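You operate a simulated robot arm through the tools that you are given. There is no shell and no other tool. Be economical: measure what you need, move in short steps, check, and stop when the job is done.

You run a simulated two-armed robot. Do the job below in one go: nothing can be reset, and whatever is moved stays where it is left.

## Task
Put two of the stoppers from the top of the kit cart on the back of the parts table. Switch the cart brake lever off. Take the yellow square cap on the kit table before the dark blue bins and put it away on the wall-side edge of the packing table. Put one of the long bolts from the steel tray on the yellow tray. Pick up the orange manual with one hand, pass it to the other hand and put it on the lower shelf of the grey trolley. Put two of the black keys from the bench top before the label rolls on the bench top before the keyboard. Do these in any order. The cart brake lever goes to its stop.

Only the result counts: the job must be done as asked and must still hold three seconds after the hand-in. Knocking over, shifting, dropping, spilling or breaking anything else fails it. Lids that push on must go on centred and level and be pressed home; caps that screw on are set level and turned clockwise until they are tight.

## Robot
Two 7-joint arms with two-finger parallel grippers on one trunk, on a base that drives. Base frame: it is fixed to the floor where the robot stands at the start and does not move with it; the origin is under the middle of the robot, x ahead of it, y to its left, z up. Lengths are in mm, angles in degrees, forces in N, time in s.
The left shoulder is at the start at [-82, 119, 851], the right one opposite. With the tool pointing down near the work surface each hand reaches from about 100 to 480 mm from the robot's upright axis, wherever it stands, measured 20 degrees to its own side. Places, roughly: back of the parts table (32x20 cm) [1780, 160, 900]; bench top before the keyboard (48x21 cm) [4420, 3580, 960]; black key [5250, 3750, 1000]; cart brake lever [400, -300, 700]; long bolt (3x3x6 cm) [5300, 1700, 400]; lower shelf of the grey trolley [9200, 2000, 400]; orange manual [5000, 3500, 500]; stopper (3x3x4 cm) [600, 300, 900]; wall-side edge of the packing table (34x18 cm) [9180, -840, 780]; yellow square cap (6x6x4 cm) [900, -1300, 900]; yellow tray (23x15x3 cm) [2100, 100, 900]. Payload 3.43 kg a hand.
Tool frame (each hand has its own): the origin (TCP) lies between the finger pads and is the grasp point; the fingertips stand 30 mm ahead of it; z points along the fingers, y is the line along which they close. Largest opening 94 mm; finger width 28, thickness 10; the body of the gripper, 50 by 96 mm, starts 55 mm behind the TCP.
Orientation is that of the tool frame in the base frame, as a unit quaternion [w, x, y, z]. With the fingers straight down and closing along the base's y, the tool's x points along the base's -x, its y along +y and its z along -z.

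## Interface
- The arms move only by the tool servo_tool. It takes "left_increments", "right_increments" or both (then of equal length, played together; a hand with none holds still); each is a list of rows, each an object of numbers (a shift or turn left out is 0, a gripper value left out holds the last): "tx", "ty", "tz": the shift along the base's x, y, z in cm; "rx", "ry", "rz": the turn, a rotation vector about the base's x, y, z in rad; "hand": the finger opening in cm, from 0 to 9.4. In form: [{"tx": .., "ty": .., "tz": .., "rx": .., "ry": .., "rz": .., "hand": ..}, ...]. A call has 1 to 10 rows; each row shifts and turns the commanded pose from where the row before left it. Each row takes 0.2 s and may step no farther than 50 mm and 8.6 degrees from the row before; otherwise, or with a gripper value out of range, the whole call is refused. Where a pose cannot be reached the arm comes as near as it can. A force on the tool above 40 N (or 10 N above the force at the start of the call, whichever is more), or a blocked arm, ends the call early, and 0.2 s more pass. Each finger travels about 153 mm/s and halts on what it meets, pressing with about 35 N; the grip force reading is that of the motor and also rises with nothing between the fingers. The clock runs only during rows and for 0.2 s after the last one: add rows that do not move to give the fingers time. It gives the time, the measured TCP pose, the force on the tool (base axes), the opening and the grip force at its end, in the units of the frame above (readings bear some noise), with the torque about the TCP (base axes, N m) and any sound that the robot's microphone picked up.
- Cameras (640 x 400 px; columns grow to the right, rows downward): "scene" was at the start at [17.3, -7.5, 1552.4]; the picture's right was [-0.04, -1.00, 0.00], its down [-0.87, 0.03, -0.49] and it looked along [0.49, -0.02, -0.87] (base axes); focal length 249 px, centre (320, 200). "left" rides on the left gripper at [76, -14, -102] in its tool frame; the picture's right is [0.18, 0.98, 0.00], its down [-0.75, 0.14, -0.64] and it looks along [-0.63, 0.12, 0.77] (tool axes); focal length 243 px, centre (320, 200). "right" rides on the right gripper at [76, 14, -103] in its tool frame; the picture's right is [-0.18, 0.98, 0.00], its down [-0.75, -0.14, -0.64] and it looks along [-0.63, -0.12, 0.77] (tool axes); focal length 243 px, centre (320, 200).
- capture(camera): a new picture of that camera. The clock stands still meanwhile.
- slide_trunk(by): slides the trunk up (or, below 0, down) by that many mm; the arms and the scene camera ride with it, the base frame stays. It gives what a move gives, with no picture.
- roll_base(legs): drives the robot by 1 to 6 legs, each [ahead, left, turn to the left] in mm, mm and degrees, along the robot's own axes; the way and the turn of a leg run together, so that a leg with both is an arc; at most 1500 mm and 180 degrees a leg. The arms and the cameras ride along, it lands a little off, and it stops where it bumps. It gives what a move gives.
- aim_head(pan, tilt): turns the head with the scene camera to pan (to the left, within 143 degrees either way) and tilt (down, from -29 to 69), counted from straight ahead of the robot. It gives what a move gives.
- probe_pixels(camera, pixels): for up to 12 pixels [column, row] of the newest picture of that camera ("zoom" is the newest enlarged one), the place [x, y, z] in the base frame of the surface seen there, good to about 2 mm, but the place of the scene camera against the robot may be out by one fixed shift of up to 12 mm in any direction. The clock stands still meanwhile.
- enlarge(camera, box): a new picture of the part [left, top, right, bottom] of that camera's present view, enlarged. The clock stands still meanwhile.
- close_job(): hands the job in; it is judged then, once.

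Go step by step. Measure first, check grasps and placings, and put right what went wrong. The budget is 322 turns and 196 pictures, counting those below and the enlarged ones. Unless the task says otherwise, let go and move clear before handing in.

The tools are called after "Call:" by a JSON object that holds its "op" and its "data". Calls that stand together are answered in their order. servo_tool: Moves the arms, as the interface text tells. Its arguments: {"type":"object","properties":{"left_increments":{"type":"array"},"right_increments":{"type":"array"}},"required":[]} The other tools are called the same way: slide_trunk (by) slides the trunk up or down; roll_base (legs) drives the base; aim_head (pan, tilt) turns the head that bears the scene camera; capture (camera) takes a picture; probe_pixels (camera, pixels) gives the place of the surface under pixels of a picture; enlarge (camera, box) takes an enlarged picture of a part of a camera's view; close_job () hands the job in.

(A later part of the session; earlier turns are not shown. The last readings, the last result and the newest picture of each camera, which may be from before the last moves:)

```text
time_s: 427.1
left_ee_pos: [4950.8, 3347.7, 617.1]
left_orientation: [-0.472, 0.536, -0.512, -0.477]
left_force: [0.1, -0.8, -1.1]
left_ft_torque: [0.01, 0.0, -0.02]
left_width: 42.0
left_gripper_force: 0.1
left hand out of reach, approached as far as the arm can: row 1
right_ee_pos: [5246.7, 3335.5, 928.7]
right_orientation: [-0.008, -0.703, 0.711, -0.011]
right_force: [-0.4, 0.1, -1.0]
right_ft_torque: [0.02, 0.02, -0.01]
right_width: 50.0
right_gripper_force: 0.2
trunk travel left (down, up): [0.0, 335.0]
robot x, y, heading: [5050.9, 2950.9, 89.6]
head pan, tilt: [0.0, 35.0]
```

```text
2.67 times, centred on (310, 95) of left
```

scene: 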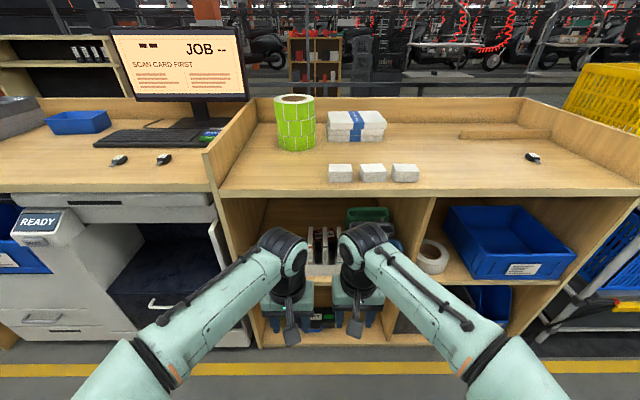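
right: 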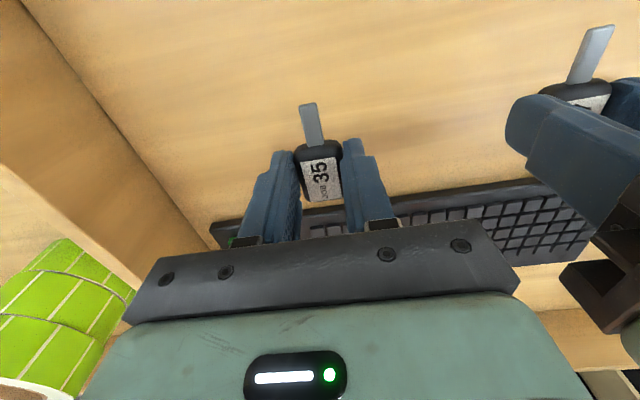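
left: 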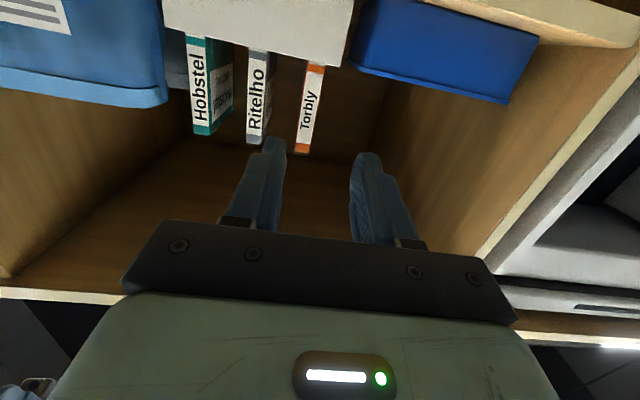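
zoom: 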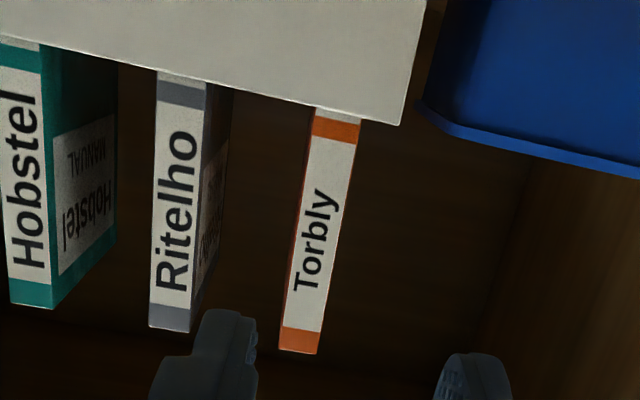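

Spine centre is x 4955, y 3496, top z 662; the front wall top is z 570. I'll advance the left hand so the fingers straddle the book at z≈606.

Call:
{"op": "servo_tool", "data": {"left_increments": [{"tx": 0.4, "tz": -1.1}, {"ty": 4}, {"ty": 4}, {"ty": 4}]}}

Call:
{"op": "capture", "data": {"camera": "left"}}

```text
time_s: 428.1
left_ee_pos: [4966.6, 3467.1, 609.4]
left_orientation: [-0.471, 0.537, -0.512, -0.477]
left_force: [0.9, 0.4, -0.1]
left_ft_torque: [-0.02, 0.0, 0.01]
left_width: 42.1
left_gripper_force: 0.1
left hand out of reach, approached as far as the arm can: row 2, 3, 4
right_ee_pos: [5247.1, 3336.3, 928.5]
right_orientation: [-0.008, -0.703, 0.711, -0.01]
right_force: [-0.1, -0.5, -0.4]
right_ft_torque: [0.0, -0.04, -0.01]
right_width: 50.1
right_gripper_force: 0.1
trunk travel left (down, up): [0.0, 335.0]
robot x, y, heading: [5050.4, 2954.1, 89.5]
head pan, tilt: [0.0, 35.0]
```

```text
95 pictures are left
```

left: 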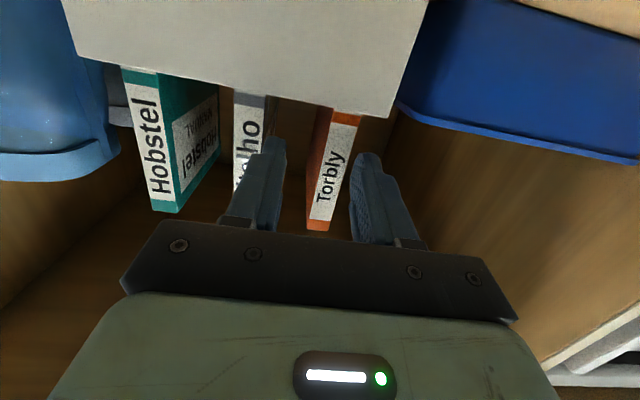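

The arm hit its reach and drifted to x 4966. I'll pull back, correct x, and use the base to advance.

Call:
{"op": "servo_tool", "data": {"left_increments": [{"ty": -3}, {"ty": -2, "tx": -1.1, "tz": -0.2}]}}

Call:
{"op": "roll_base", "data": {"legs": [[50, 0, 0.3]]}}

Call:
{"op": "capture", "data": {"camera": "left"}}

```text
time_s: 428.7
left_ee_pos: [4962.4, 3413.3, 608.5]
left_orientation: [-0.472, 0.536, -0.512, -0.477]
left_force: [-0.4, -0.7, -0.4]
left_ft_torque: [0.02, 0.01, 0.02]
left_width: 42.1
left_gripper_force: 0.0
left hand out of reach, approached as far as the arm can: row 2
right_ee_pos: [5247.0, 3335.3, 929.0]
right_orientation: [-0.008, -0.702, 0.712, -0.008]
right_force: [-0.7, -0.5, -0.5]
right_ft_torque: [0.01, 0.03, 0.01]
right_width: 50.0
right_gripper_force: 0.1
trunk travel left (down, up): [0.0, 335.0]
robot x, y, heading: [5053.2, 2949.6, 89.5]
head pan, tilt: [0.0, 35.0]
```

```text
time_s: 429.6
left_ee_pos: [4960.2, 3462.9, 607.5]
left_orientation: [-0.47, 0.538, -0.512, -0.477]
left_force: [-0.3, 0.8, -0.6]
left_ft_torque: [-0.02, 0.04, 0.0]
left_width: 41.7
left_gripper_force: 0.0
right_ee_pos: [5246.9, 3386.4, 929.1]
right_orientation: [-0.008, -0.704, 0.71, -0.009]
right_force: [-0.1, -0.2, -0.5]
right_ft_torque: [0.0, -0.01, -0.01]
right_width: 50.0
right_gripper_force: 0.0
trunk travel left (down, up): [0.0, 335.0]
robot x, y, heading: [5050.2, 3001.9, 89.8]
head pan, tilt: [0.0, 35.0]
```

```text
94 pictures are left
```

left: 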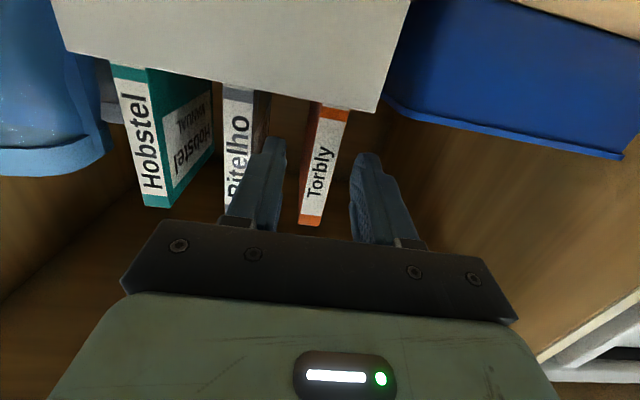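

Call:
{"op": "probe_pixels", "data": {"camera": "left", "pixels": [[313, 165], [334, 165], [322, 165], [300, 215], [318, 222], [278, 150], [356, 165], [240, 150]]}}

```text
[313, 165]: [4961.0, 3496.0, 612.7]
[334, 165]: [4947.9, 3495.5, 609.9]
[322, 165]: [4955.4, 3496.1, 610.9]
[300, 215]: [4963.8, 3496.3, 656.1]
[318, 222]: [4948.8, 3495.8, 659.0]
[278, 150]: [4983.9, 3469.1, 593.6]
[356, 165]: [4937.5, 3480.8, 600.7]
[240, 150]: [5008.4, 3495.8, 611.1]
```

Book centre x is 4955.5; fingers are centred at 4960. I'll shift −4 mm and roll in 78 mm.

Call:
{"op": "servo_tool", "data": {"left_increments": [{"tx": -0.4}]}}

Call:
{"op": "roll_base", "data": {"legs": [[78, 0, 0]]}}

Call:
{"op": "capture", "data": {"camera": "left"}}

```text
time_s: 430.1
left_ee_pos: [4954.7, 3461.6, 609.2]
left_orientation: [-0.469, 0.538, -0.51, -0.48]
left_force: [-0.5, -0.2, -0.7]
left_ft_torque: [0.03, -0.02, -0.01]
left_width: 42.1
left_gripper_force: 0.1
right_ee_pos: [5244.8, 3386.5, 928.7]
right_orientation: [-0.008, -0.705, 0.709, -0.009]
right_force: [-0.2, -1.0, 0.1]
right_ft_torque: [0.02, -0.02, 0.02]
right_width: 50.0
right_gripper_force: 0.1
trunk travel left (down, up): [0.0, 335.0]
robot x, y, heading: [5051.3, 3000.2, 89.8]
head pan, tilt: [0.0, 35.0]
```

```text
time_s: 431.1
left_ee_pos: [4956.0, 3522.8, 609.1]
left_orientation: [-0.469, 0.538, -0.51, -0.48]
left_force: [0.6, -0.1, -0.1]
left_ft_torque: [0.0, 0.0, -0.02]
left_width: 42.0
left_gripper_force: 0.1
right_ee_pos: [5245.0, 3439.1, 929.3]
right_orientation: [-0.017, -0.707, 0.707, -0.019]
right_force: [0.0, -0.5, 0.1]
right_ft_torque: [0.03, 0.0, -0.01]
right_width: 50.0
right_gripper_force: 0.0
trunk travel left (down, up): [0.0, 335.0]
robot x, y, heading: [5053.0, 3058.9, 90.1]
head pan, tilt: [0.0, 35.0]
stopped in leg 1: the force on the tool passed its limit at 81 N (the readings are from after the stop); the commanded pose is now the measured one
```

```text
93 pictures are left
```

left: 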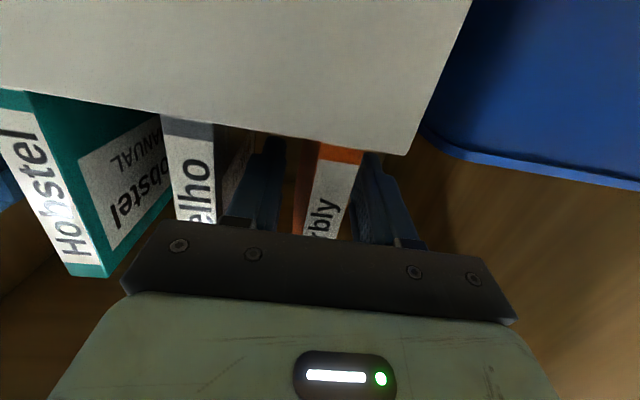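

The right fingers bumped the bench edge (z 929, y 3439); the left hand is fine around the book. I'll retract the right hand and then finish the approach by 17 mm.

Call:
{"op": "servo_tool", "data": {"right_increments": [{"ty": -4, "tx": 1}, {"ty": -4, "tx": 1}, {"ty": -3}]}}

Call:
{"op": "roll_base", "data": {"legs": [[17, 0, 0]]}}

Call:
{"op": "servo_tool", "data": {"left_increments": [{"hand": 2.5}, {"hand": 0}, {}, {}]}}

```text
time_s: 431.9
left_ee_pos: [4956.2, 3522.2, 608.8]
left_orientation: [-0.468, 0.539, -0.51, -0.48]
left_force: [0.0, -0.5, 0.7]
left_ft_torque: [-0.03, -0.04, -0.02]
left_width: 42.0
left_gripper_force: 0.0
right_ee_pos: [5265.9, 3331.3, 927.5]
right_orientation: [-0.018, -0.706, 0.708, -0.019]
right_force: [0.1, -0.6, 0.1]
right_ft_torque: [-0.02, 0.02, -0.02]
right_width: 50.3
right_gripper_force: 0.1
trunk travel left (down, up): [0.0, 335.0]
robot x, y, heading: [5050.1, 3057.3, 89.9]
head pan, tilt: [0.0, 35.0]
```

```text
time_s: 432.7
left_ee_pos: [4955.5, 3539.1, 607.9]
left_orientation: [-0.468, 0.539, -0.51, -0.48]
left_force: [-0.4, 1.2, -0.7]
left_ft_torque: [0.0, 0.01, 0.0]
left_width: 42.0
left_gripper_force: 0.1
right_ee_pos: [5265.3, 3349.4, 927.2]
right_orientation: [-0.018, -0.706, 0.708, -0.019]
right_force: [-0.3, -0.8, -0.4]
right_ft_torque: [-0.02, -0.02, 0.04]
right_width: 49.9
right_gripper_force: 0.0
trunk travel left (down, up): [0.0, 335.0]
robot x, y, heading: [5052.0, 3079.8, 90.0]
head pan, tilt: [0.0, 35.0]
```

```text
time_s: 433.7
left_ee_pos: [4955.3, 3539.9, 609.7]
left_orientation: [-0.468, 0.539, -0.511, -0.479]
left_force: [-1.7, 0.5, 1.7]
left_ft_torque: [-0.1, 0.45, -0.45]
left_width: 21.0
left_gripper_force: 35.1
right_ee_pos: [5263.9, 3348.4, 927.3]
right_orientation: [-0.018, -0.706, 0.708, -0.02]
right_force: [-0.3, 0.0, -0.1]
right_ft_torque: [0.02, -0.03, 0.0]
right_width: 49.8
right_gripper_force: 0.1
trunk travel left (down, up): [0.0, 335.0]
robot x, y, heading: [5051.4, 3079.7, 90.2]
head pan, tilt: [0.0, 35.0]
```

Gripped (21 mm). I'll lift with the trunk by 80 mm so the book clears the holder's front wall.

Call:
{"op": "slide_trunk", "data": {"by": 80}}

Call:
{"op": "capture", "data": {"camera": "left"}}

Call:
{"op": "enlarge", "data": {"camera": "scene", "box": [180, 180, 340, 330]}}

```text
time_s: 434.8
left_ee_pos: [4957.3, 3539.7, 687.6]
left_orientation: [-0.468, 0.539, -0.51, -0.48]
left_force: [0.7, -0.5, -2.2]
left_ft_torque: [0.01, 0.03, -0.01]
left_width: 20.7
left_gripper_force: 35.2
right_ee_pos: [5266.0, 3348.1, 1006.7]
right_orientation: [-0.018, -0.706, 0.707, -0.019]
right_force: [-0.6, 0.0, 0.0]
right_ft_torque: [-0.01, 0.02, -0.03]
right_width: 50.1
right_gripper_force: 0.1
trunk travel left (down, up): [-80.0, 255.0]
robot x, y, heading: [5048.1, 3081.2, 89.8]
head pan, tilt: [0.0, 35.0]
```

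```text
92 pictures are left
```

left: 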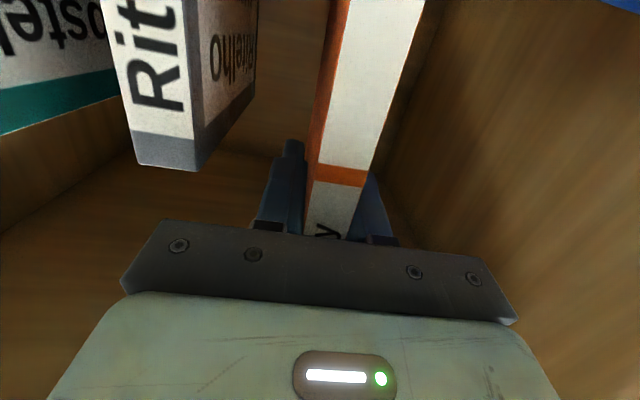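

```text
2.67 times, centred on (260, 255) of scene
```

zoom: 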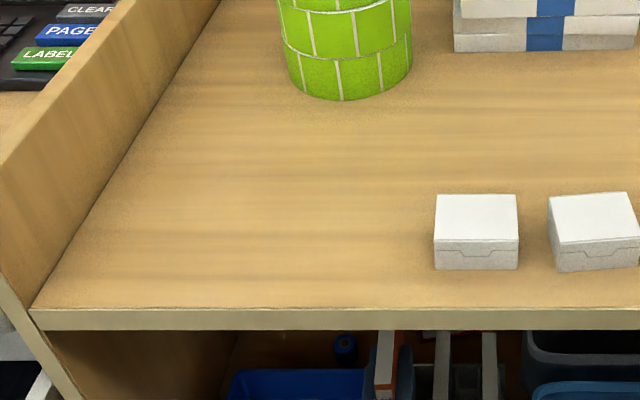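

The book lifted cleanly, bottom about z 592. I'll back straight out 300 mm.

Call:
{"op": "roll_base", "data": {"legs": [[-300, 0, 0]]}}

Call:
{"op": "aim_head", "data": {"pan": 10, "tilt": 50}}

Call:
{"op": "capture", "data": {"camera": "scene"}}

```text
time_s: 436.9
left_ee_pos: [4956.9, 3235.8, 689.2]
left_orientation: [-0.469, 0.538, -0.511, -0.479]
left_force: [-0.4, 1.0, -0.7]
left_ft_torque: [-0.02, -0.01, 0.01]
left_width: 20.7
left_gripper_force: 35.2
right_ee_pos: [5265.1, 3042.5, 1007.0]
right_orientation: [-0.018, -0.705, 0.709, -0.019]
right_force: [-0.2, -0.5, -0.1]
right_ft_torque: [0.02, 0.02, -0.01]
right_width: 50.2
right_gripper_force: 0.0
trunk travel left (down, up): [-80.0, 255.0]
robot x, y, heading: [5049.9, 2771.2, 90.1]
head pan, tilt: [0.0, 35.0]
```

```text
time_s: 437.7
left_ee_pos: [4955.6, 3235.2, 688.5]
left_orientation: [-0.469, 0.538, -0.511, -0.479]
left_force: [-0.1, 0.4, -2.0]
left_ft_torque: [0.02, 0.0, 0.0]
left_width: 20.7
left_gripper_force: 34.9
right_ee_pos: [5265.5, 3043.6, 1007.1]
right_orientation: [-0.018, -0.705, 0.709, -0.019]
right_force: [-0.3, 1.1, 0.1]
right_ft_torque: [0.0, -0.01, 0.02]
right_width: 50.0
right_gripper_force: 0.0
trunk travel left (down, up): [-80.0, 255.0]
robot x, y, heading: [5050.7, 2773.4, 89.6]
head pan, tilt: [10.0, 50.0]
```

```text
90 pictures are left
```

scene: 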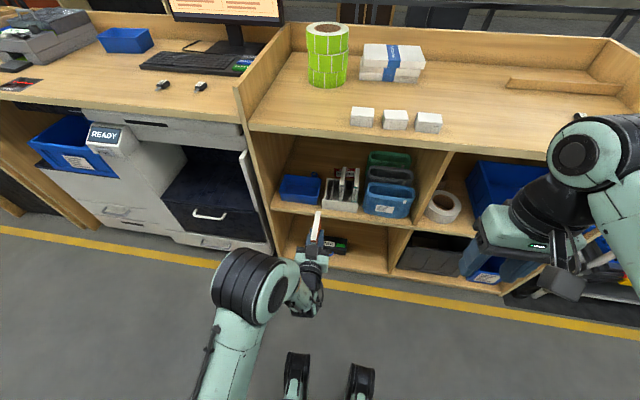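

The holder and other books stayed in place. For the hand-over I'll bring the left hand (with book) toward the middle of the robot.

Call:
{"op": "servo_tool", "data": {"left_increments": [{"tx": 2.5, "ty": -1}, {"tx": 2.5, "ty": -1}, {"tx": 2.5, "ty": -1}, {"tx": 2.5}]}}

```text
time_s: 438.7
left_ee_pos: [5056.5, 3206.2, 688.8]
left_orientation: [-0.469, 0.538, -0.512, -0.479]
left_force: [0.2, -0.7, -1.1]
left_ft_torque: [0.0, -0.01, -0.01]
left_width: 20.5
left_gripper_force: 34.9
right_ee_pos: [5265.3, 3043.8, 1007.9]
right_orientation: [-0.018, -0.705, 0.709, -0.019]
right_force: [0.0, 0.3, -0.2]
right_ft_torque: [-0.01, -0.04, -0.03]
right_width: 50.2
right_gripper_force: 0.0
trunk travel left (down, up): [-80.0, 255.0]
robot x, y, heading: [5057.8, 2777.2, 89.6]
head pan, tilt: [10.0, 50.0]
```

The left hand keeps its posture at the robot's centre line. Now I'll bring the right hand, open, above the book's top.

Call:
{"op": "servo_tool", "data": {"right_increments": [{"tx": -2.98, "ty": 2.5, "tz": -1.85, "rx": 0.052, "hand": 5}, {"tx": -2.98, "ty": 2.5, "tz": -1.85}, {"tx": -2.98, "ty": 2.5, "tz": -1.85}, {"tx": -2.98, "ty": 2.5, "tz": -1.85}, {"tx": -2.98, "ty": 2.5, "tz": -1.85}, {"tx": -2.98, "ty": 2.5, "tz": -1.85}, {"tx": -2.98, "ty": 2.5, "tz": -1.85}]}}

Call:
{"op": "capture", "data": {"camera": "right"}}

Call:
{"op": "capture", "data": {"camera": "scene"}}

```text
time_s: 440.3
left_ee_pos: [5056.7, 3205.5, 688.0]
left_orientation: [-0.47, 0.537, -0.511, -0.479]
left_force: [0.1, -0.1, -0.2]
left_ft_torque: [-0.03, 0.0, 0.0]
left_width: 20.9
left_gripper_force: 34.8
right_ee_pos: [5058.8, 3220.3, 875.2]
right_orientation: [0.0, -0.705, 0.709, -0.001]
right_force: [0.3, 0.1, 1.3]
right_ft_torque: [0.03, 0.03, 0.04]
right_width: 50.1
right_gripper_force: 0.1
trunk travel left (down, up): [-80.0, 255.0]
robot x, y, heading: [5051.6, 2774.6, 89.6]
head pan, tilt: [10.0, 50.0]
```

```text
89 pictures are left
```

right: 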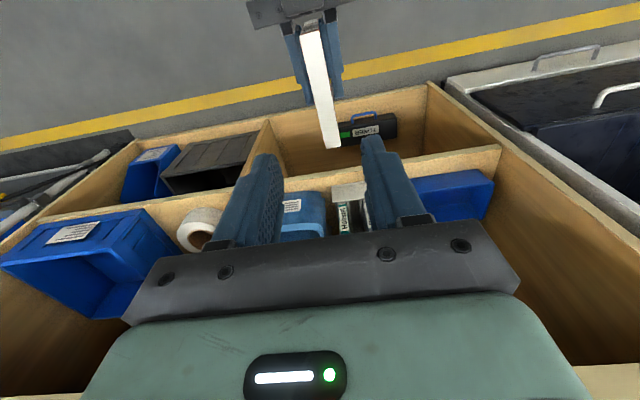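

```text
88 pictures are left
```

scene: 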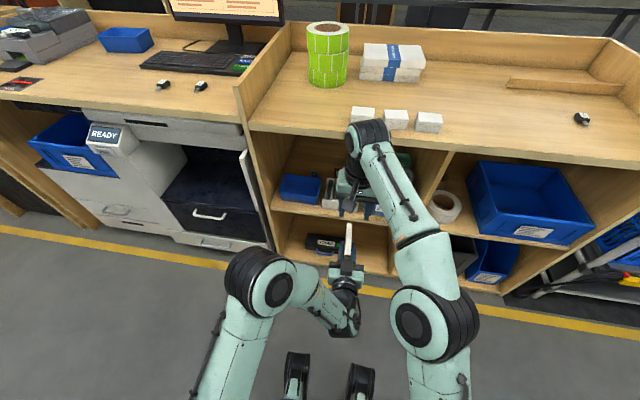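

The right camera shows the book's top edge from (310,35) to (332,145). I'll probe it.

Call:
{"op": "probe_pixels", "data": {"camera": "right", "pixels": [[305, 35], [318, 90], [331, 143], [310, 90], [326, 90], [322, 143], [340, 143]]}}

```text
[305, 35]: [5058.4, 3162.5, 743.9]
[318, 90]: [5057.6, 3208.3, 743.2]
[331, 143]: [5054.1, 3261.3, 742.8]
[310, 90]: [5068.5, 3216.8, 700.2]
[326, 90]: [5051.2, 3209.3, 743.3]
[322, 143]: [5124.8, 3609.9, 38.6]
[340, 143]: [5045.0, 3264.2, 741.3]
```

Book top centre at y 3221 is x≈5056.5, z 743. I'll lower the right hand to TCP z 743 and close on the top edge.

Call:
{"op": "servo_tool", "data": {"right_increments": [{"tx": -0.2, "tz": -4}, {"tz": -4}, {"tz": -3}, {"tz": -2.2}, {}]}}

Call:
{"op": "capture", "data": {"camera": "right"}}

```text
time_s: 441.5
left_ee_pos: [5056.2, 3205.3, 689.2]
left_orientation: [-0.469, 0.538, -0.511, -0.478]
left_force: [-0.4, 0.3, -0.7]
left_ft_torque: [-0.02, 0.0, -0.01]
left_width: 20.8
left_gripper_force: 35.2
right_ee_pos: [5057.3, 3217.9, 743.1]
right_orientation: [0.0, -0.705, 0.71, 0.0]
right_force: [0.2, 0.3, 0.3]
right_ft_torque: [-0.01, -0.02, 0.01]
right_width: 50.0
right_gripper_force: 0.1
trunk travel left (down, up): [-80.0, 255.0]
robot x, y, heading: [5053.6, 2776.3, 89.6]
head pan, tilt: [10.0, 50.0]
```

```text
87 pictures are left
```

right: 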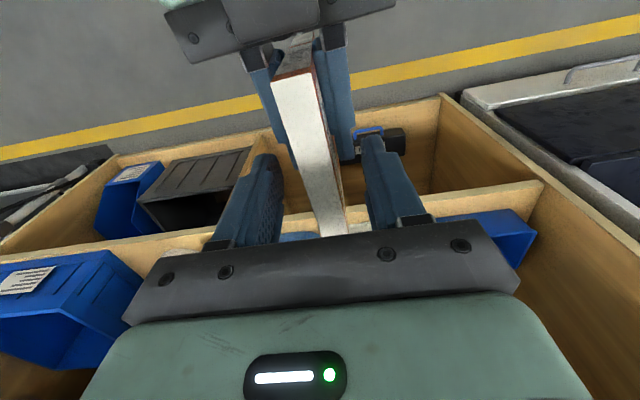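

The right fingers straddle the book's top. I'll close the right, then check before the left lets go.

Call:
{"op": "servo_tool", "data": {"right_increments": [{"hand": 3}, {"hand": 2}, {"hand": 0}, {}, {}]}}

```text
time_s: 442.7
left_ee_pos: [5056.8, 3204.6, 687.9]
left_orientation: [-0.469, 0.538, -0.511, -0.479]
left_force: [-0.1, -0.8, 0.1]
left_ft_torque: [-0.04, 0.03, -0.79]
left_width: 20.9
left_gripper_force: 34.8
right_ee_pos: [5055.3, 3218.3, 742.9]
right_orientation: [0.0, -0.705, 0.709, 0.0]
right_force: [-0.3, 0.0, 0.1]
right_ft_torque: [0.01, 0.01, 0.79]
right_width: 21.5
right_gripper_force: 35.6
trunk travel left (down, up): [-80.0, 255.0]
robot x, y, heading: [5053.4, 2776.5, 89.5]
head pan, tilt: [10.0, 50.0]
```

Both hold it. Now the left opens and withdraws toward the robot.

Call:
{"op": "servo_tool", "data": {"left_increments": [{"hand": 3}, {"hand": 4.5}, {}, {"ty": -3}, {"ty": -3}, {"ty": -3}, {"ty": -3}]}}

Call:
{"op": "capture", "data": {"camera": "right"}}

Call:
{"op": "capture", "data": {"camera": "scene"}}

```text
time_s: 444.3
left_ee_pos: [5055.3, 3084.6, 687.6]
left_orientation: [-0.469, 0.538, -0.512, -0.478]
left_force: [1.1, 0.3, -0.4]
left_ft_torque: [-0.01, 0.02, 0.0]
left_width: 45.1
left_gripper_force: 0.1
right_ee_pos: [5055.8, 3218.3, 743.4]
right_orientation: [0.0, -0.705, 0.709, 0.0]
right_force: [0.5, -0.6, -0.4]
right_ft_torque: [0.01, -0.02, 0.0]
right_width: 20.7
right_gripper_force: 34.1
trunk travel left (down, up): [-80.0, 255.0]
robot x, y, heading: [5051.1, 2774.4, 89.5]
head pan, tilt: [10.0, 50.0]
```

```text
86 pictures are left
```

right: 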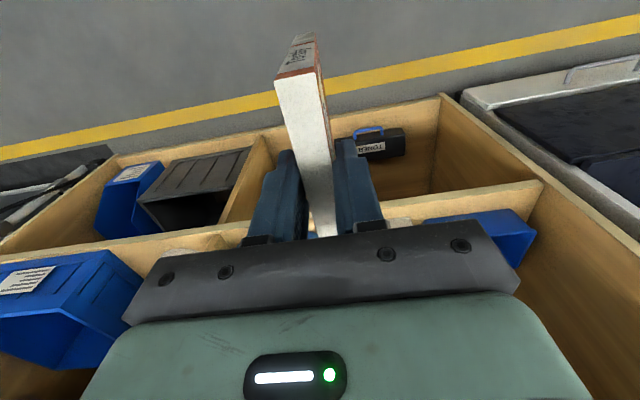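

```text
85 pictures are left
```

scene: 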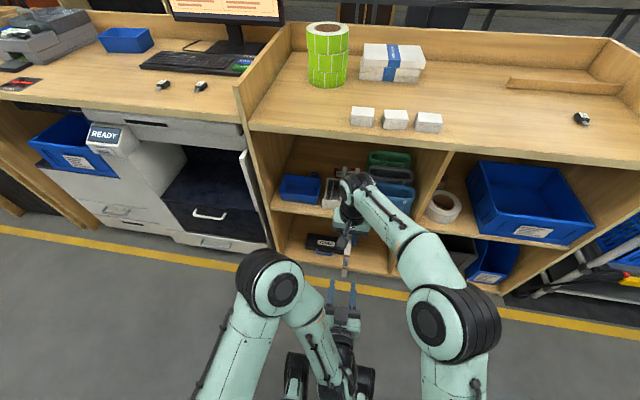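

The right hand holds the book alone. I'll separate the hands, raise the book, and drive toward the trolley.

Call:
{"op": "servo_tool", "data": {"left_increments": [{"tx": -3}, {"tx": -3}, {"tx": -3}, {"tx": -3}, {"tx": -3}, {}], "right_increments": [{"tx": 2, "tz": 3}, {"tx": 3, "tz": 3}, {"tx": 3, "tz": 3, "ty": -2}, {"tx": 3, "ty": -2}, {"tx": 3, "ty": -2}, {}]}}

Call:
{"op": "roll_base", "data": {"legs": [[0, 0, -89.5], [1500, 0, 0], [1400, 0, 0]]}}

Call:
{"op": "aim_head", "data": {"pan": -25, "tilt": 35}}

Call:
{"op": "capture", "data": {"camera": "scene"}}

```text
time_s: 445.7
left_ee_pos: [4942.8, 3115.9, 671.5]
left_orientation: [-0.47, 0.538, -0.512, -0.478]
left_force: [-0.1, 0.4, -0.2]
left_ft_torque: [0.01, 0.0, 0.01]
left_width: 44.8
left_gripper_force: 0.0
left hand out of reach, approached as far as the arm can: row 2, 3, 4, 5
right_ee_pos: [5194.0, 3158.8, 835.4]
right_orientation: [0.0, -0.705, 0.709, 0.0]
right_force: [-0.2, 0.0, -0.7]
right_ft_torque: [0.03, 0.01, -0.01]
right_width: 21.0
right_gripper_force: 34.6
trunk travel left (down, up): [-80.0, 255.0]
robot x, y, heading: [5051.1, 2776.6, 89.7]
head pan, tilt: [10.0, 50.0]
```

```text
time_s: 463.5
left_ee_pos: [8291.6, 2855.6, 671.3]
left_orientation: [0.671, -0.014, 0.742, 0.003]
left_force: [0.5, 0.2, 0.4]
left_ft_torque: [0.02, 0.03, 0.01]
left_width: 45.0
left_gripper_force: 0.1
right_ee_pos: [8332.4, 2605.7, 834.6]
right_orientation: [-0.001, 0.009, 1.0, 0.001]
right_force: [0.7, 0.6, -1.5]
right_ft_torque: [0.01, -0.03, -0.03]
right_width: 20.9
right_gripper_force: 34.8
trunk travel left (down, up): [-80.0, 255.0]
robot x, y, heading: [7952.2, 2755.5, -0.8]
head pan, tilt: [10.0, 50.0]
```

```text
time_s: 464.5
left_ee_pos: [8290.7, 2854.8, 670.2]
left_orientation: [0.669, -0.014, 0.743, 0.003]
left_force: [-0.1, -1.2, -0.5]
left_ft_torque: [0.0, 0.0, 0.03]
left_width: 44.8
left_gripper_force: 0.0
right_ee_pos: [8332.3, 2605.8, 834.4]
right_orientation: [0.0, 0.01, 1.0, 0.0]
right_force: [0.2, -0.9, -1.1]
right_ft_torque: [0.01, -0.05, 0.01]
right_width: 20.8
right_gripper_force: 35.2
trunk travel left (down, up): [-80.0, 255.0]
robot x, y, heading: [7948.2, 2753.8, -1.2]
head pan, tilt: [-25.0, 35.0]
```

```text
84 pictures are left
```

scene: 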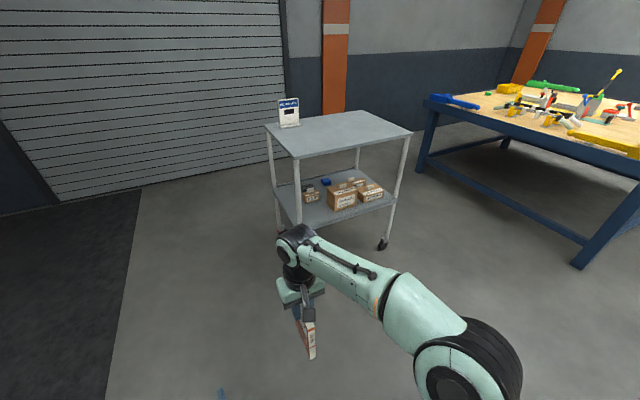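

Call:
{"op": "enlarge", "data": {"camera": "scene", "box": [260, 160, 420, 260]}}

Call:
{"op": "probe_pixels", "data": {"camera": "zoom", "pixels": [[175, 180], [190, 230], [250, 240], [200, 150], [330, 200], [340, 225], [500, 160], [80, 130], [230, 200], [205, 165], [290, 195], [160, 235]]}}

```text
4.00 times, centred on (340, 210) of scene
```

zoom: 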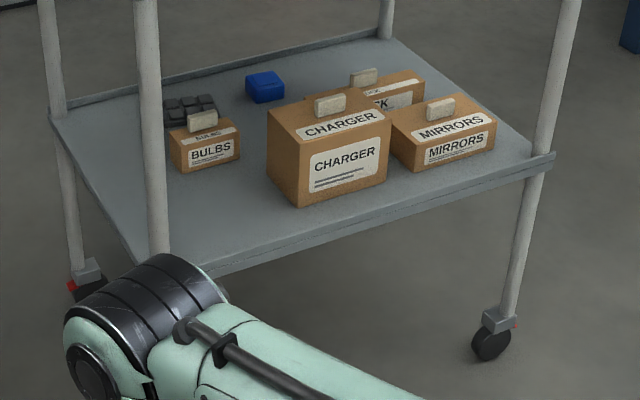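

```text
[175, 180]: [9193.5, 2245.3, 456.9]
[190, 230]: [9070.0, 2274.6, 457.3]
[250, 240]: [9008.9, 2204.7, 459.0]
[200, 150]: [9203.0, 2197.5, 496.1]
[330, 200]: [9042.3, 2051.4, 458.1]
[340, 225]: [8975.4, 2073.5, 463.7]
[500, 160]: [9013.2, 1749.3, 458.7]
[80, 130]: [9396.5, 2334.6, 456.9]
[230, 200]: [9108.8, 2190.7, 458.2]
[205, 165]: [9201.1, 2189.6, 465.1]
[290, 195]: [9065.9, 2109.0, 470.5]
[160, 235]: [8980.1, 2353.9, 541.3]
```

Free shelf area: x 8990–9190, y 2130–2350 (scene z reads 8 high, shelf z≈450). I'll yaw the right hand −90°, then pitch it forward so the book lies flat ahead of the hand.

Call:
{"op": "servo_tool", "data": {"right_increments": [{"rz": -0.15}, {"rz": -0.15}, {"rz": -0.15}, {"rz": -0.15}, {"rz": -0.15}, {"rz": -0.15}, {"rz": -0.15}, {"rz": -0.15}, {"rz": -0.15}, {"rz": -0.15}]}}

Call:
{"op": "servo_tool", "data": {"right_increments": [{"rz": -0.05, "ry": -0.1, "ty": -1}, {"ry": -0.14, "ty": -1, "tz": -1}, {"ry": -0.14, "ty": -1, "tz": -2}, {"ry": -0.14, "tz": -2}, {"ry": -0.14, "tz": -2}, {"ry": -0.14, "tz": -2}, {"ry": -0.14, "tz": -2}, {"ry": -0.14, "tz": -2}, {"ry": -0.14, "tz": -2}, {"ry": -0.14, "tz": -2}]}}

Call:
{"op": "capture", "data": {"camera": "right"}}

```text
time_s: 466.7
left_ee_pos: [8291.9, 2855.9, 672.2]
left_orientation: [0.67, -0.015, 0.742, 0.003]
left_force: [-0.5, 0.6, -0.1]
left_ft_torque: [0.01, 0.02, -0.01]
left_width: 44.9
left_gripper_force: 0.0
right_ee_pos: [8331.8, 2605.5, 834.8]
right_orientation: [0.0, 0.689, 0.725, 0.0]
right_force: [-0.2, 0.9, -1.1]
right_ft_torque: [0.01, 0.03, -0.02]
right_width: 21.1
right_gripper_force: 34.8
trunk travel left (down, up): [-80.0, 255.0]
robot x, y, heading: [7947.7, 2754.0, -0.9]
head pan, tilt: [-25.0, 35.0]
```

```text
time_s: 468.9
left_ee_pos: [8291.0, 2855.7, 671.3]
left_orientation: [0.67, -0.014, 0.742, 0.002]
left_force: [0.4, -0.3, 0.5]
left_ft_torque: [0.04, -0.01, -0.02]
left_width: 44.8
left_gripper_force: 0.0
right_ee_pos: [8334.0, 2573.4, 760.3]
right_orientation: [0.247, 0.663, 0.664, 0.242]
right_force: [0.3, -0.3, -1.4]
right_ft_torque: [-0.01, 0.11, 0.0]
right_width: 20.7
right_gripper_force: 34.8
right hand out of reach, approached as far as the arm can: row 6, 7, 8, 9, 10
trunk travel left (down, up): [-80.0, 255.0]
robot x, y, heading: [7946.9, 2754.1, -1.0]
head pan, tilt: [-25.0, 35.0]
```

```text
82 pictures are left
```

right: 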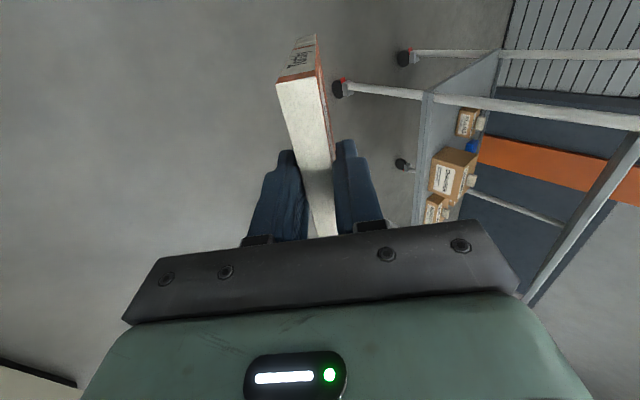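

Pitch stopped at about 41°. I'll lower the hand and extend it a bit, then try to pitch further.

Call:
{"op": "servo_tool", "data": {"right_increments": [{"tz": -4, "ry": -0.05}, {"tz": -4, "ry": -0.05}, {"tz": -4, "ry": -0.05}, {"tz": -4, "ry": -0.1}, {"tx": 3, "ry": -0.1}, {"tx": 3, "ry": -0.1}, {"tx": 2, "ry": -0.1}]}}

```text
time_s: 470.5
left_ee_pos: [8291.0, 2854.8, 671.5]
left_orientation: [0.67, -0.015, 0.743, 0.003]
left_force: [0.2, 1.0, 0.1]
left_ft_torque: [0.01, 0.0, -0.01]
left_width: 45.2
left_gripper_force: 0.2
right_ee_pos: [8346.2, 2573.4, 759.5]
right_orientation: [0.256, 0.658, 0.661, 0.251]
right_force: [-0.2, 0.2, -1.2]
right_ft_torque: [-0.06, 0.07, -0.05]
right_width: 20.7
right_gripper_force: 34.9
right hand out of reach, approached as far as the arm can: row 1, 2, 3, 4, 5, 6, 7
trunk travel left (down, up): [-80.0, 255.0]
robot x, y, heading: [7951.5, 2757.6, -0.9]
head pan, tilt: [-25.0, 35.0]
```

Call:
{"op": "servo_tool", "data": {"right_increments": [{"ry": 0.1}, {"tz": -3}, {"tz": -3}, {"tz": -3}, {"tz": -3}, {"tz": -3}, {"ty": -3}, {"ty": -3}]}}

```text
time_s: 472.3
left_ee_pos: [8292.1, 2856.9, 670.2]
left_orientation: [0.67, -0.015, 0.742, 0.003]
left_force: [0.6, -0.4, -0.6]
left_ft_torque: [0.01, 0.02, 0.02]
left_width: 45.4
left_gripper_force: 0.1
right_ee_pos: [8344.7, 2518.3, 696.8]
right_orientation: [0.223, 0.671, 0.673, 0.218]
right_force: [0.9, -0.6, 0.3]
right_ft_torque: [0.01, 0.05, 0.0]
right_width: 20.7
right_gripper_force: 34.4
right hand out of reach, approached as far as the arm can: row 3, 4, 5, 6
trunk travel left (down, up): [-80.0, 255.0]
robot x, y, heading: [7954.9, 2754.2, -1.0]
head pan, tilt: [-25.0, 35.0]
```

The wrist limit blocks this roll direction. I'll pitch back and try the other roll (+90° yaw) instead.

Call:
{"op": "servo_tool", "data": {"right_increments": [{"ry": 0.15, "tz": 3}, {"ry": 0.15, "tz": 3}, {"ry": 0.15, "tz": 3}, {"ry": 0.15, "tz": 3}, {"ry": 0.04, "rz": 0.1, "tz": 2}, {"rz": 0.15}, {"rz": 0.15}, {"rz": 0.15}, {"rz": 0.15}, {"rz": 0.15}]}}

Call:
{"op": "servo_tool", "data": {"right_increments": [{"rz": 0.15}, {"rz": 0.15}, {"rz": 0.15}, {"rz": 0.15}, {"rz": 0.15}, {"rz": 0.15}, {"rz": 0.15}, {"rz": 0.15}, {"rz": 0.15}, {"rz": 0.15}]}}

Call:
{"op": "servo_tool", "data": {"right_increments": [{"rz": 0.15}, {"rz": 0.15}, {"rz": 0.15}, {"rz": 0.15}, {"rz": 0.15}, {}]}}

```text
time_s: 474.5
left_ee_pos: [8292.0, 2856.2, 671.3]
left_orientation: [0.67, -0.014, 0.742, 0.003]
left_force: [-0.4, 0.7, 0.3]
left_ft_torque: [0.01, 0.01, -0.01]
left_width: 45.1
left_gripper_force: 0.0
right_ee_pos: [8343.7, 2519.6, 836.0]
right_orientation: [0.001, 0.349, 0.937, -0.002]
right_force: [0.0, 0.0, -1.4]
right_ft_torque: [-0.04, 0.02, 0.03]
right_width: 20.9
right_gripper_force: 34.6
trunk travel left (down, up): [-80.0, 255.0]
robot x, y, heading: [7947.0, 2754.0, -0.9]
head pan, tilt: [-25.0, 35.0]
```

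```text
time_s: 476.7
left_ee_pos: [8292.0, 2856.4, 671.6]
left_orientation: [0.67, -0.014, 0.742, 0.003]
left_force: [-1.1, -0.3, -0.7]
left_ft_torque: [-0.01, 0.03, 0.01]
left_width: 44.9
left_gripper_force: 0.0
right_ee_pos: [8344.4, 2519.1, 835.9]
right_orientation: [0.003, -0.383, 0.924, -0.001]
right_force: [-0.2, -0.3, -1.3]
right_ft_torque: [0.0, 0.01, 0.04]
right_width: 20.9
right_gripper_force: 34.9
trunk travel left (down, up): [-80.0, 255.0]
robot x, y, heading: [7946.4, 2754.8, -0.8]
head pan, tilt: [-25.0, 35.0]
```

```text
time_s: 478.1
left_ee_pos: [8291.6, 2856.2, 671.2]
left_orientation: [0.67, -0.015, 0.742, 0.003]
left_force: [-0.4, 0.5, -0.8]
left_ft_torque: [0.0, -0.01, 0.02]
left_width: 44.8
left_gripper_force: 0.1
right_ee_pos: [8344.7, 2519.2, 835.7]
right_orientation: [0.002, -0.694, 0.72, 0.0]
right_force: [-0.6, -0.4, -1.0]
right_ft_torque: [-0.03, -0.04, 0.0]
right_width: 21.0
right_gripper_force: 34.8
trunk travel left (down, up): [-80.0, 255.0]
robot x, y, heading: [7951.8, 2749.0, -0.7]
head pan, tilt: [-25.0, 35.0]
```

Yaw +88° reached without trouble. Now I'll pitch forward.

Call:
{"op": "servo_tool", "data": {"right_increments": [{"ry": -0.14, "tz": -2}, {"ry": -0.14, "tz": -2}, {"ry": -0.14, "tz": -2}, {"ry": -0.14, "tz": -2}, {"ry": -0.14, "tz": -2}, {"ry": -0.14, "tz": -2}, {"ry": -0.14, "tz": -2}, {"ry": -0.14, "tz": -2}, {"ry": -0.14, "tz": -2}, {"ry": -0.14, "tz": -2}]}}

```text
time_s: 480.3
left_ee_pos: [8291.5, 2855.3, 671.1]
left_orientation: [0.67, -0.014, 0.742, 0.003]
left_force: [-0.2, 0.3, 0.4]
left_ft_torque: [-0.01, -0.03, 0.0]
left_width: 45.2
left_gripper_force: 0.1
right_ee_pos: [8341.7, 2524.6, 651.8]
right_orientation: [0.353, -0.608, 0.608, -0.369]
right_force: [0.5, 1.0, -0.9]
right_ft_torque: [0.01, 0.11, -0.01]
right_width: 16.2
right_gripper_force: 34.9
right hand out of reach, approached as far as the arm can: row 5, 6, 7, 9, 10
trunk travel left (down, up): [-80.0, 255.0]
robot x, y, heading: [7948.3, 2758.3, -1.1]
head pan, tilt: [-25.0, 35.0]
```

Now at 61° pitch and the book is well seated (16 mm). I'll try for some more pitch while lowering and extending.

Call:
{"op": "servo_tool", "data": {"right_increments": [{"tz": -3}, {"tx": 3}, {"ry": -0.1}, {"ry": -0.1}, {"tz": -3}, {"ry": -0.1}]}}

Call:
{"op": "capture", "data": {"camera": "right"}}

```text
time_s: 481.7
left_ee_pos: [8290.9, 2855.8, 671.5]
left_orientation: [0.67, -0.015, 0.742, 0.003]
left_force: [-0.4, 0.4, 0.4]
left_ft_torque: [0.0, 0.0, 0.0]
left_width: 45.1
left_gripper_force: 0.1
right_ee_pos: [8375.6, 2515.6, 626.7]
right_orientation: [-0.383, 0.6, -0.589, 0.382]
right_force: [0.6, 0.6, -1.1]
right_ft_torque: [-0.01, 0.1, 0.04]
right_width: 16.4
right_gripper_force: 34.8
right hand out of reach, approached as far as the arm can: row 3, 4, 5, 6
trunk travel left (down, up): [-80.0, 255.0]
robot x, y, heading: [7947.6, 2754.3, -1.1]
head pan, tilt: [-25.0, 35.0]
```

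```text
81 pictures are left
```

right: 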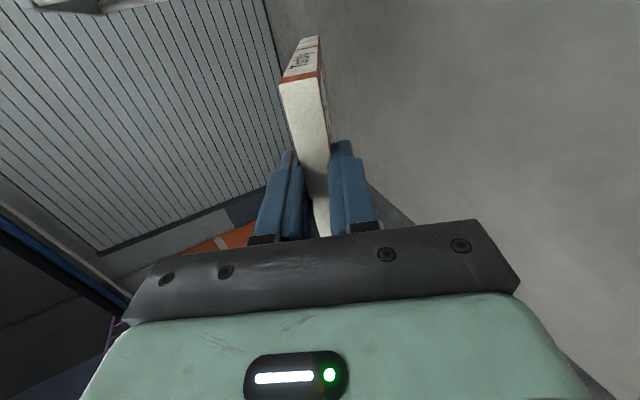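

Pitch 65° (24° nose-down) — good enough. I'll lower the trunk, and drive the book toward the free shelf corner, stopping short to check.

Call:
{"op": "slide_trunk", "data": {"by": -50}}

Call:
{"op": "roll_base", "data": {"legs": [[440, -250, 1.0]]}}

Call:
{"op": "aim_head", "data": {"pan": -15, "tilt": 45}}

Call:
{"op": "capture", "data": {"camera": "scene"}}

Call:
{"op": "capture", "data": {"camera": "left"}}

```text
time_s: 482.6
left_ee_pos: [8298.3, 2855.1, 615.3]
left_orientation: [0.666, -0.014, 0.745, 0.003]
left_force: [-0.2, 0.7, 0.4]
left_ft_torque: [0.06, -0.01, 0.03]
left_width: 44.9
left_gripper_force: 0.0
right_ee_pos: [8380.9, 2517.4, 567.0]
right_orientation: [-0.38, 0.604, -0.591, 0.376]
right_force: [-0.8, 0.1, -1.4]
right_ft_torque: [0.0, 0.12, -0.02]
right_width: 16.4
right_gripper_force: 35.0
trunk travel left (down, up): [-30.0, 305.0]
robot x, y, heading: [7948.8, 2755.9, -1.2]
head pan, tilt: [-25.0, 35.0]
```

```text
time_s: 485.6
left_ee_pos: [8729.0, 2613.0, 614.2]
left_orientation: [0.666, -0.024, 0.745, 0.012]
left_force: [0.0, -0.1, -0.8]
left_ft_torque: [0.01, 0.02, 0.02]
left_width: 44.9
left_gripper_force: 0.1
right_ee_pos: [8820.7, 2276.3, 566.6]
right_orientation: [-0.384, 0.611, -0.584, 0.372]
right_force: [-0.8, -0.2, -1.8]
right_ft_torque: [-0.02, 0.14, -0.01]
right_width: 16.2
right_gripper_force: 35.2
trunk travel left (down, up): [-30.0, 305.0]
robot x, y, heading: [8384.6, 2499.9, 0.5]
head pan, tilt: [-25.0, 35.0]
```

```text
time_s: 486.3
left_ee_pos: [8729.3, 2612.7, 614.3]
left_orientation: [0.666, -0.024, 0.745, 0.012]
left_force: [0.4, -0.4, 0.0]
left_ft_torque: [-0.05, -0.02, 0.0]
left_width: 45.0
left_gripper_force: 0.1
right_ee_pos: [8820.4, 2276.6, 564.4]
right_orientation: [-0.385, 0.611, -0.584, 0.371]
right_force: [-0.5, 1.3, -1.3]
right_ft_torque: [-0.03, 0.12, -0.03]
right_width: 16.1
right_gripper_force: 35.2
trunk travel left (down, up): [-30.0, 305.0]
robot x, y, heading: [8380.7, 2501.0, 0.7]
head pan, tilt: [-15.0, 45.0]
```

```text
80 pictures are left
```

scene: 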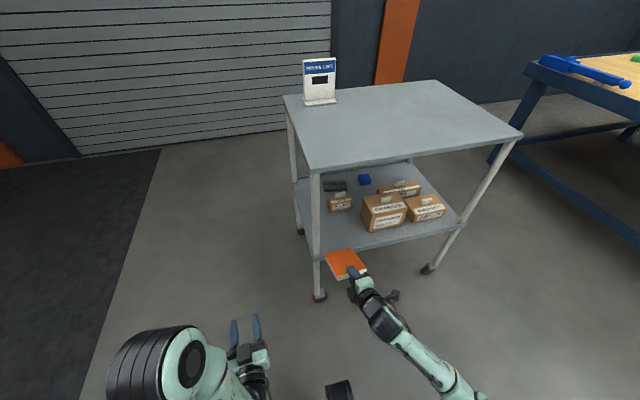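

```text
79 pictures are left
```

left: 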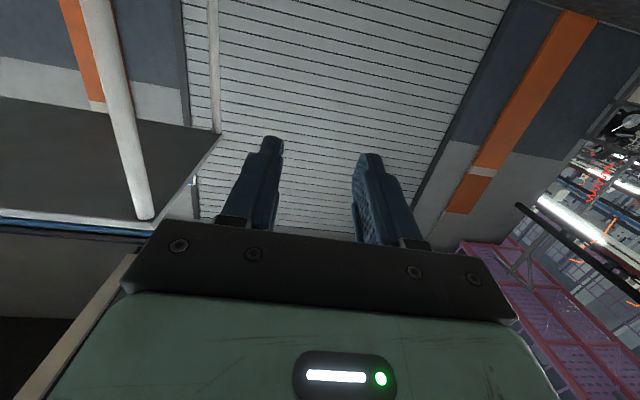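

The book lies nearly flat ahead of the hand at (345,262), just short of the shelf. I'll zoom and probe book corners, post and shelf edge.

Call:
{"op": "enlarge", "data": {"camera": "scene", "box": [280, 160, 440, 300]}}

Call:
{"op": "probe_pixels", "data": {"camera": "scene", "pixels": [[327, 256], [353, 250], [366, 268], [338, 277], [316, 240], [330, 230], [345, 215], [360, 240], [337, 205], [370, 228], [325, 246]]}}

```text
2.86 times, centred on (360, 230) of scene
```

zoom: 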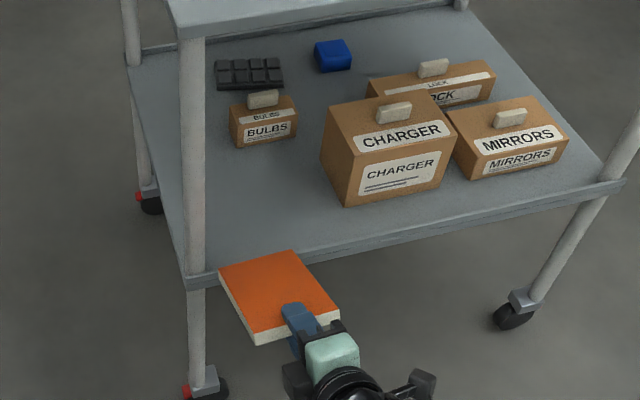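

```text
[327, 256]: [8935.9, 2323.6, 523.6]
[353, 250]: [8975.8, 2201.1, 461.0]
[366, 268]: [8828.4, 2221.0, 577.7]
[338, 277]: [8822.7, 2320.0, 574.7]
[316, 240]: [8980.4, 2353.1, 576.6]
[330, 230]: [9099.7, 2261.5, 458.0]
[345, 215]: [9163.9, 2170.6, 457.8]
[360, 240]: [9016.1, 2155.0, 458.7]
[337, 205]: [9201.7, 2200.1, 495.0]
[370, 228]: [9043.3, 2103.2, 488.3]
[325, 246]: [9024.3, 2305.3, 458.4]
```

The book spans y 2221–2322 with the post at y≈2345; I'll shift 25 mm right and roll 205 mm ahead so its far edge comes to x≈9160.

Call:
{"op": "roll_base", "data": {"legs": [[0, -25, -0.6], [205, 0, 0]]}}

Call:
{"op": "aim_head", "data": {"pan": -20, "tilt": 55}}

Call:
{"op": "capture", "data": {"camera": "scene"}}

Call:
{"op": "capture", "data": {"camera": "right"}}

```text
time_s: 488.4
left_ee_pos: [8938.3, 2583.4, 613.1]
left_orientation: [0.665, -0.019, 0.746, 0.008]
left_force: [-0.5, -0.9, -0.4]
left_ft_torque: [-0.01, 0.04, 0.02]
left_width: 45.1
left_gripper_force: 0.1
right_ee_pos: [9026.0, 2245.5, 565.0]
right_orientation: [-0.382, 0.608, -0.587, 0.374]
right_force: [-0.4, 0.4, -1.3]
right_ft_torque: [0.04, 0.12, -0.02]
right_width: 16.6
right_gripper_force: 35.3
trunk travel left (down, up): [-30.0, 305.0]
robot x, y, heading: [8588.7, 2475.6, -0.2]
head pan, tilt: [-15.0, 45.0]
```

```text
time_s: 489.1
left_ee_pos: [8938.8, 2583.1, 614.3]
left_orientation: [0.666, -0.019, 0.746, 0.007]
left_force: [-0.7, -0.3, 0.2]
left_ft_torque: [0.01, 0.02, 0.0]
left_width: 45.0
left_gripper_force: 0.0
right_ee_pos: [9027.3, 2245.8, 566.7]
right_orientation: [-0.382, 0.608, -0.587, 0.374]
right_force: [-0.2, -0.8, -1.4]
right_ft_torque: [0.0, 0.11, 0.0]
right_width: 16.2
right_gripper_force: 34.4
trunk travel left (down, up): [-30.0, 305.0]
robot x, y, heading: [8589.9, 2479.3, -0.1]
head pan, tilt: [-20.0, 55.0]
```

```text
77 pictures are left
```

scene: 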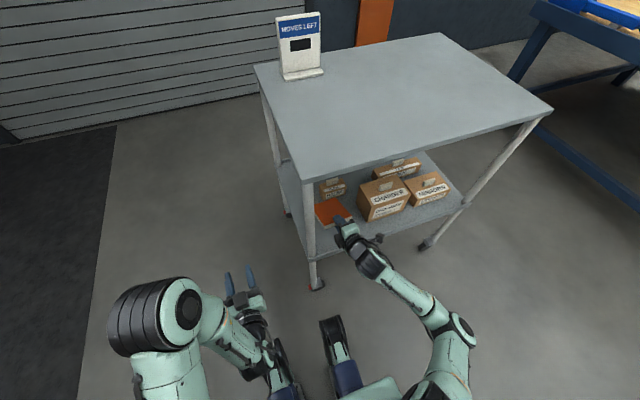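

```text
76 pictures are left
```

right: 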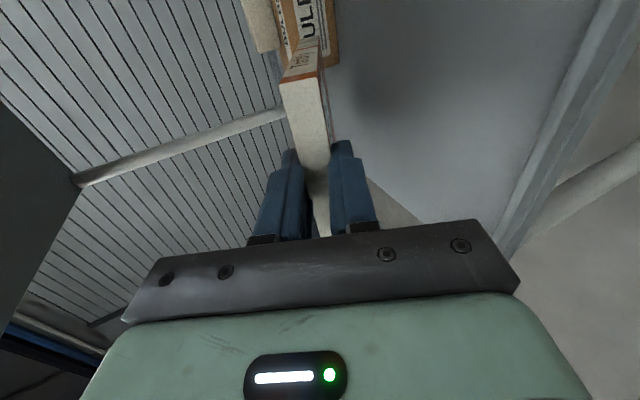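

Call:
{"op": "probe_pixels", "data": {"camera": "right", "pixels": [[300, 62], [318, 72], [330, 40], [400, 90], [450, 150], [330, 15], [500, 200], [285, 20], [370, 110]]}}

Call:
{"op": "enlarge", "data": {"camera": "scene", "box": [280, 160, 400, 260]}}

```text
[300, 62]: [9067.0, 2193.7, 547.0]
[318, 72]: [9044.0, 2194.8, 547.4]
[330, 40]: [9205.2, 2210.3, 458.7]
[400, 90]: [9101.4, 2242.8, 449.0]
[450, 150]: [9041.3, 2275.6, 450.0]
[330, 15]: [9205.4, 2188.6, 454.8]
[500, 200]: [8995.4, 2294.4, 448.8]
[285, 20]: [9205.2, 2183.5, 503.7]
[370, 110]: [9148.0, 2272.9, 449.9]
```

```text
4.00 times, centred on (340, 210) of scene
```

zoom: 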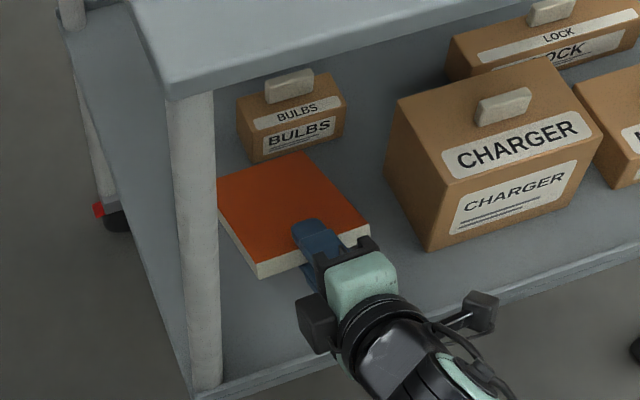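

The shelf is z 449.5, box front x 9205, book y 2194–2294. I'll lower the trunk 30 mm, then the arm gently until the far edge touches.

Call:
{"op": "slide_trunk", "data": {"by": -30}}

Call:
{"op": "servo_tool", "data": {"right_increments": [{"tz": -0.5}, {"tz": -0.4}, {}]}}

```text
time_s: 489.9
left_ee_pos: [8939.2, 2582.9, 584.2]
left_orientation: [0.666, -0.019, 0.746, 0.008]
left_force: [-1.3, -0.5, 0.1]
left_ft_torque: [0.04, -0.03, 0.0]
left_width: 44.8
left_gripper_force: 0.0
right_ee_pos: [9025.9, 2243.8, 535.7]
right_orientation: [-0.382, 0.609, -0.588, 0.371]
right_force: [0.4, -0.2, -1.3]
right_ft_torque: [-0.01, 0.08, -0.03]
right_width: 16.3
right_gripper_force: 34.7
trunk travel left (down, up): [0.0, 335.0]
robot x, y, heading: [8591.9, 2475.1, -0.3]
head pan, tilt: [-20.0, 55.0]
```

```text
time_s: 490.7
left_ee_pos: [8938.3, 2582.1, 584.0]
left_orientation: [0.666, -0.019, 0.746, 0.008]
left_force: [0.2, 0.7, 0.1]
left_ft_torque: [-0.03, 0.0, 0.04]
left_width: 45.0
left_gripper_force: 0.1
right_ee_pos: [9024.7, 2243.3, 526.7]
right_orientation: [-0.382, 0.61, -0.588, 0.369]
right_force: [0.0, 0.5, -2.0]
right_ft_torque: [-0.02, 0.11, -0.01]
right_width: 16.2
right_gripper_force: 34.7
trunk travel left (down, up): [0.0, 335.0]
robot x, y, heading: [8590.0, 2476.7, -0.1]
head pan, tilt: [-20.0, 55.0]
```

Call:
{"op": "servo_tool", "data": {"right_increments": [{"tz": -0.3}, {"tz": -0.3}, {"tz": -0.3}, {}]}}

```text
time_s: 491.7
left_ee_pos: [8938.0, 2582.1, 583.3]
left_orientation: [0.666, -0.019, 0.745, 0.007]
left_force: [0.2, -0.7, 1.2]
left_ft_torque: [0.0, -0.02, -0.03]
left_width: 45.1
left_gripper_force: 0.1
right_ee_pos: [9026.4, 2240.5, 521.6]
right_orientation: [-0.385, 0.611, -0.585, 0.37]
right_force: [-3.0, 2.2, 9.9]
right_ft_torque: [0.1, -1.15, 0.28]
right_width: 16.4
right_gripper_force: 35.1
right hand out of reach, approached as far as the arm can: row 2
trunk travel left (down, up): [0.0, 335.0]
robot x, y, heading: [8590.0, 2476.2, -0.4]
head pan, tilt: [-20.0, 55.0]
```

The far edge touches at TCP 521 (10 N), as expected. I'll open partly so the book rests on the lower finger, then lower the hand further.

Call:
{"op": "servo_tool", "data": {"right_increments": [{"hand": 2.2}, {"hand": 3}, {"tz": -0.6}, {"tz": -0.6}, {"tz": -0.6}, {"tz": -0.6}]}}

Call:
{"op": "capture", "data": {"camera": "right"}}

```text
time_s: 493.1
left_ee_pos: [8938.8, 2582.4, 583.2]
left_orientation: [0.666, -0.019, 0.746, 0.007]
left_force: [-0.7, -0.5, 0.0]
left_ft_torque: [-0.03, 0.01, 0.01]
left_width: 45.0
left_gripper_force: 0.1
right_ee_pos: [9027.3, 2228.6, 503.0]
right_orientation: [-0.382, 0.611, -0.587, 0.369]
right_force: [-0.8, 0.0, -0.2]
right_ft_torque: [-0.01, 0.0, 0.0]
right_width: 30.6
right_gripper_force: 0.5
right hand out of reach, approached as far as the arm can: row 3, 4, 5
trunk travel left (down, up): [0.0, 335.0]
robot x, y, heading: [8590.9, 2475.7, -0.3]
head pan, tilt: [-20.0, 55.0]
```

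```text
74 pictures are left
```

right: 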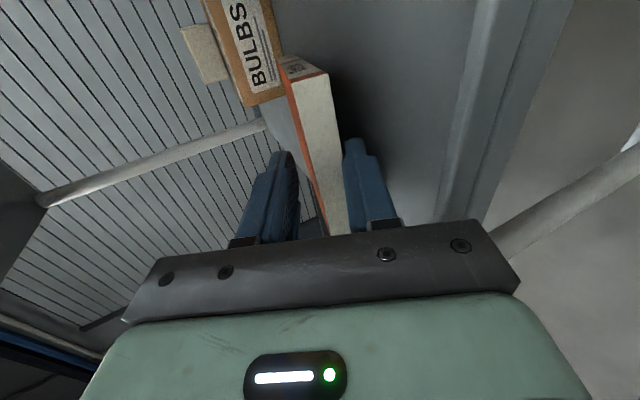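

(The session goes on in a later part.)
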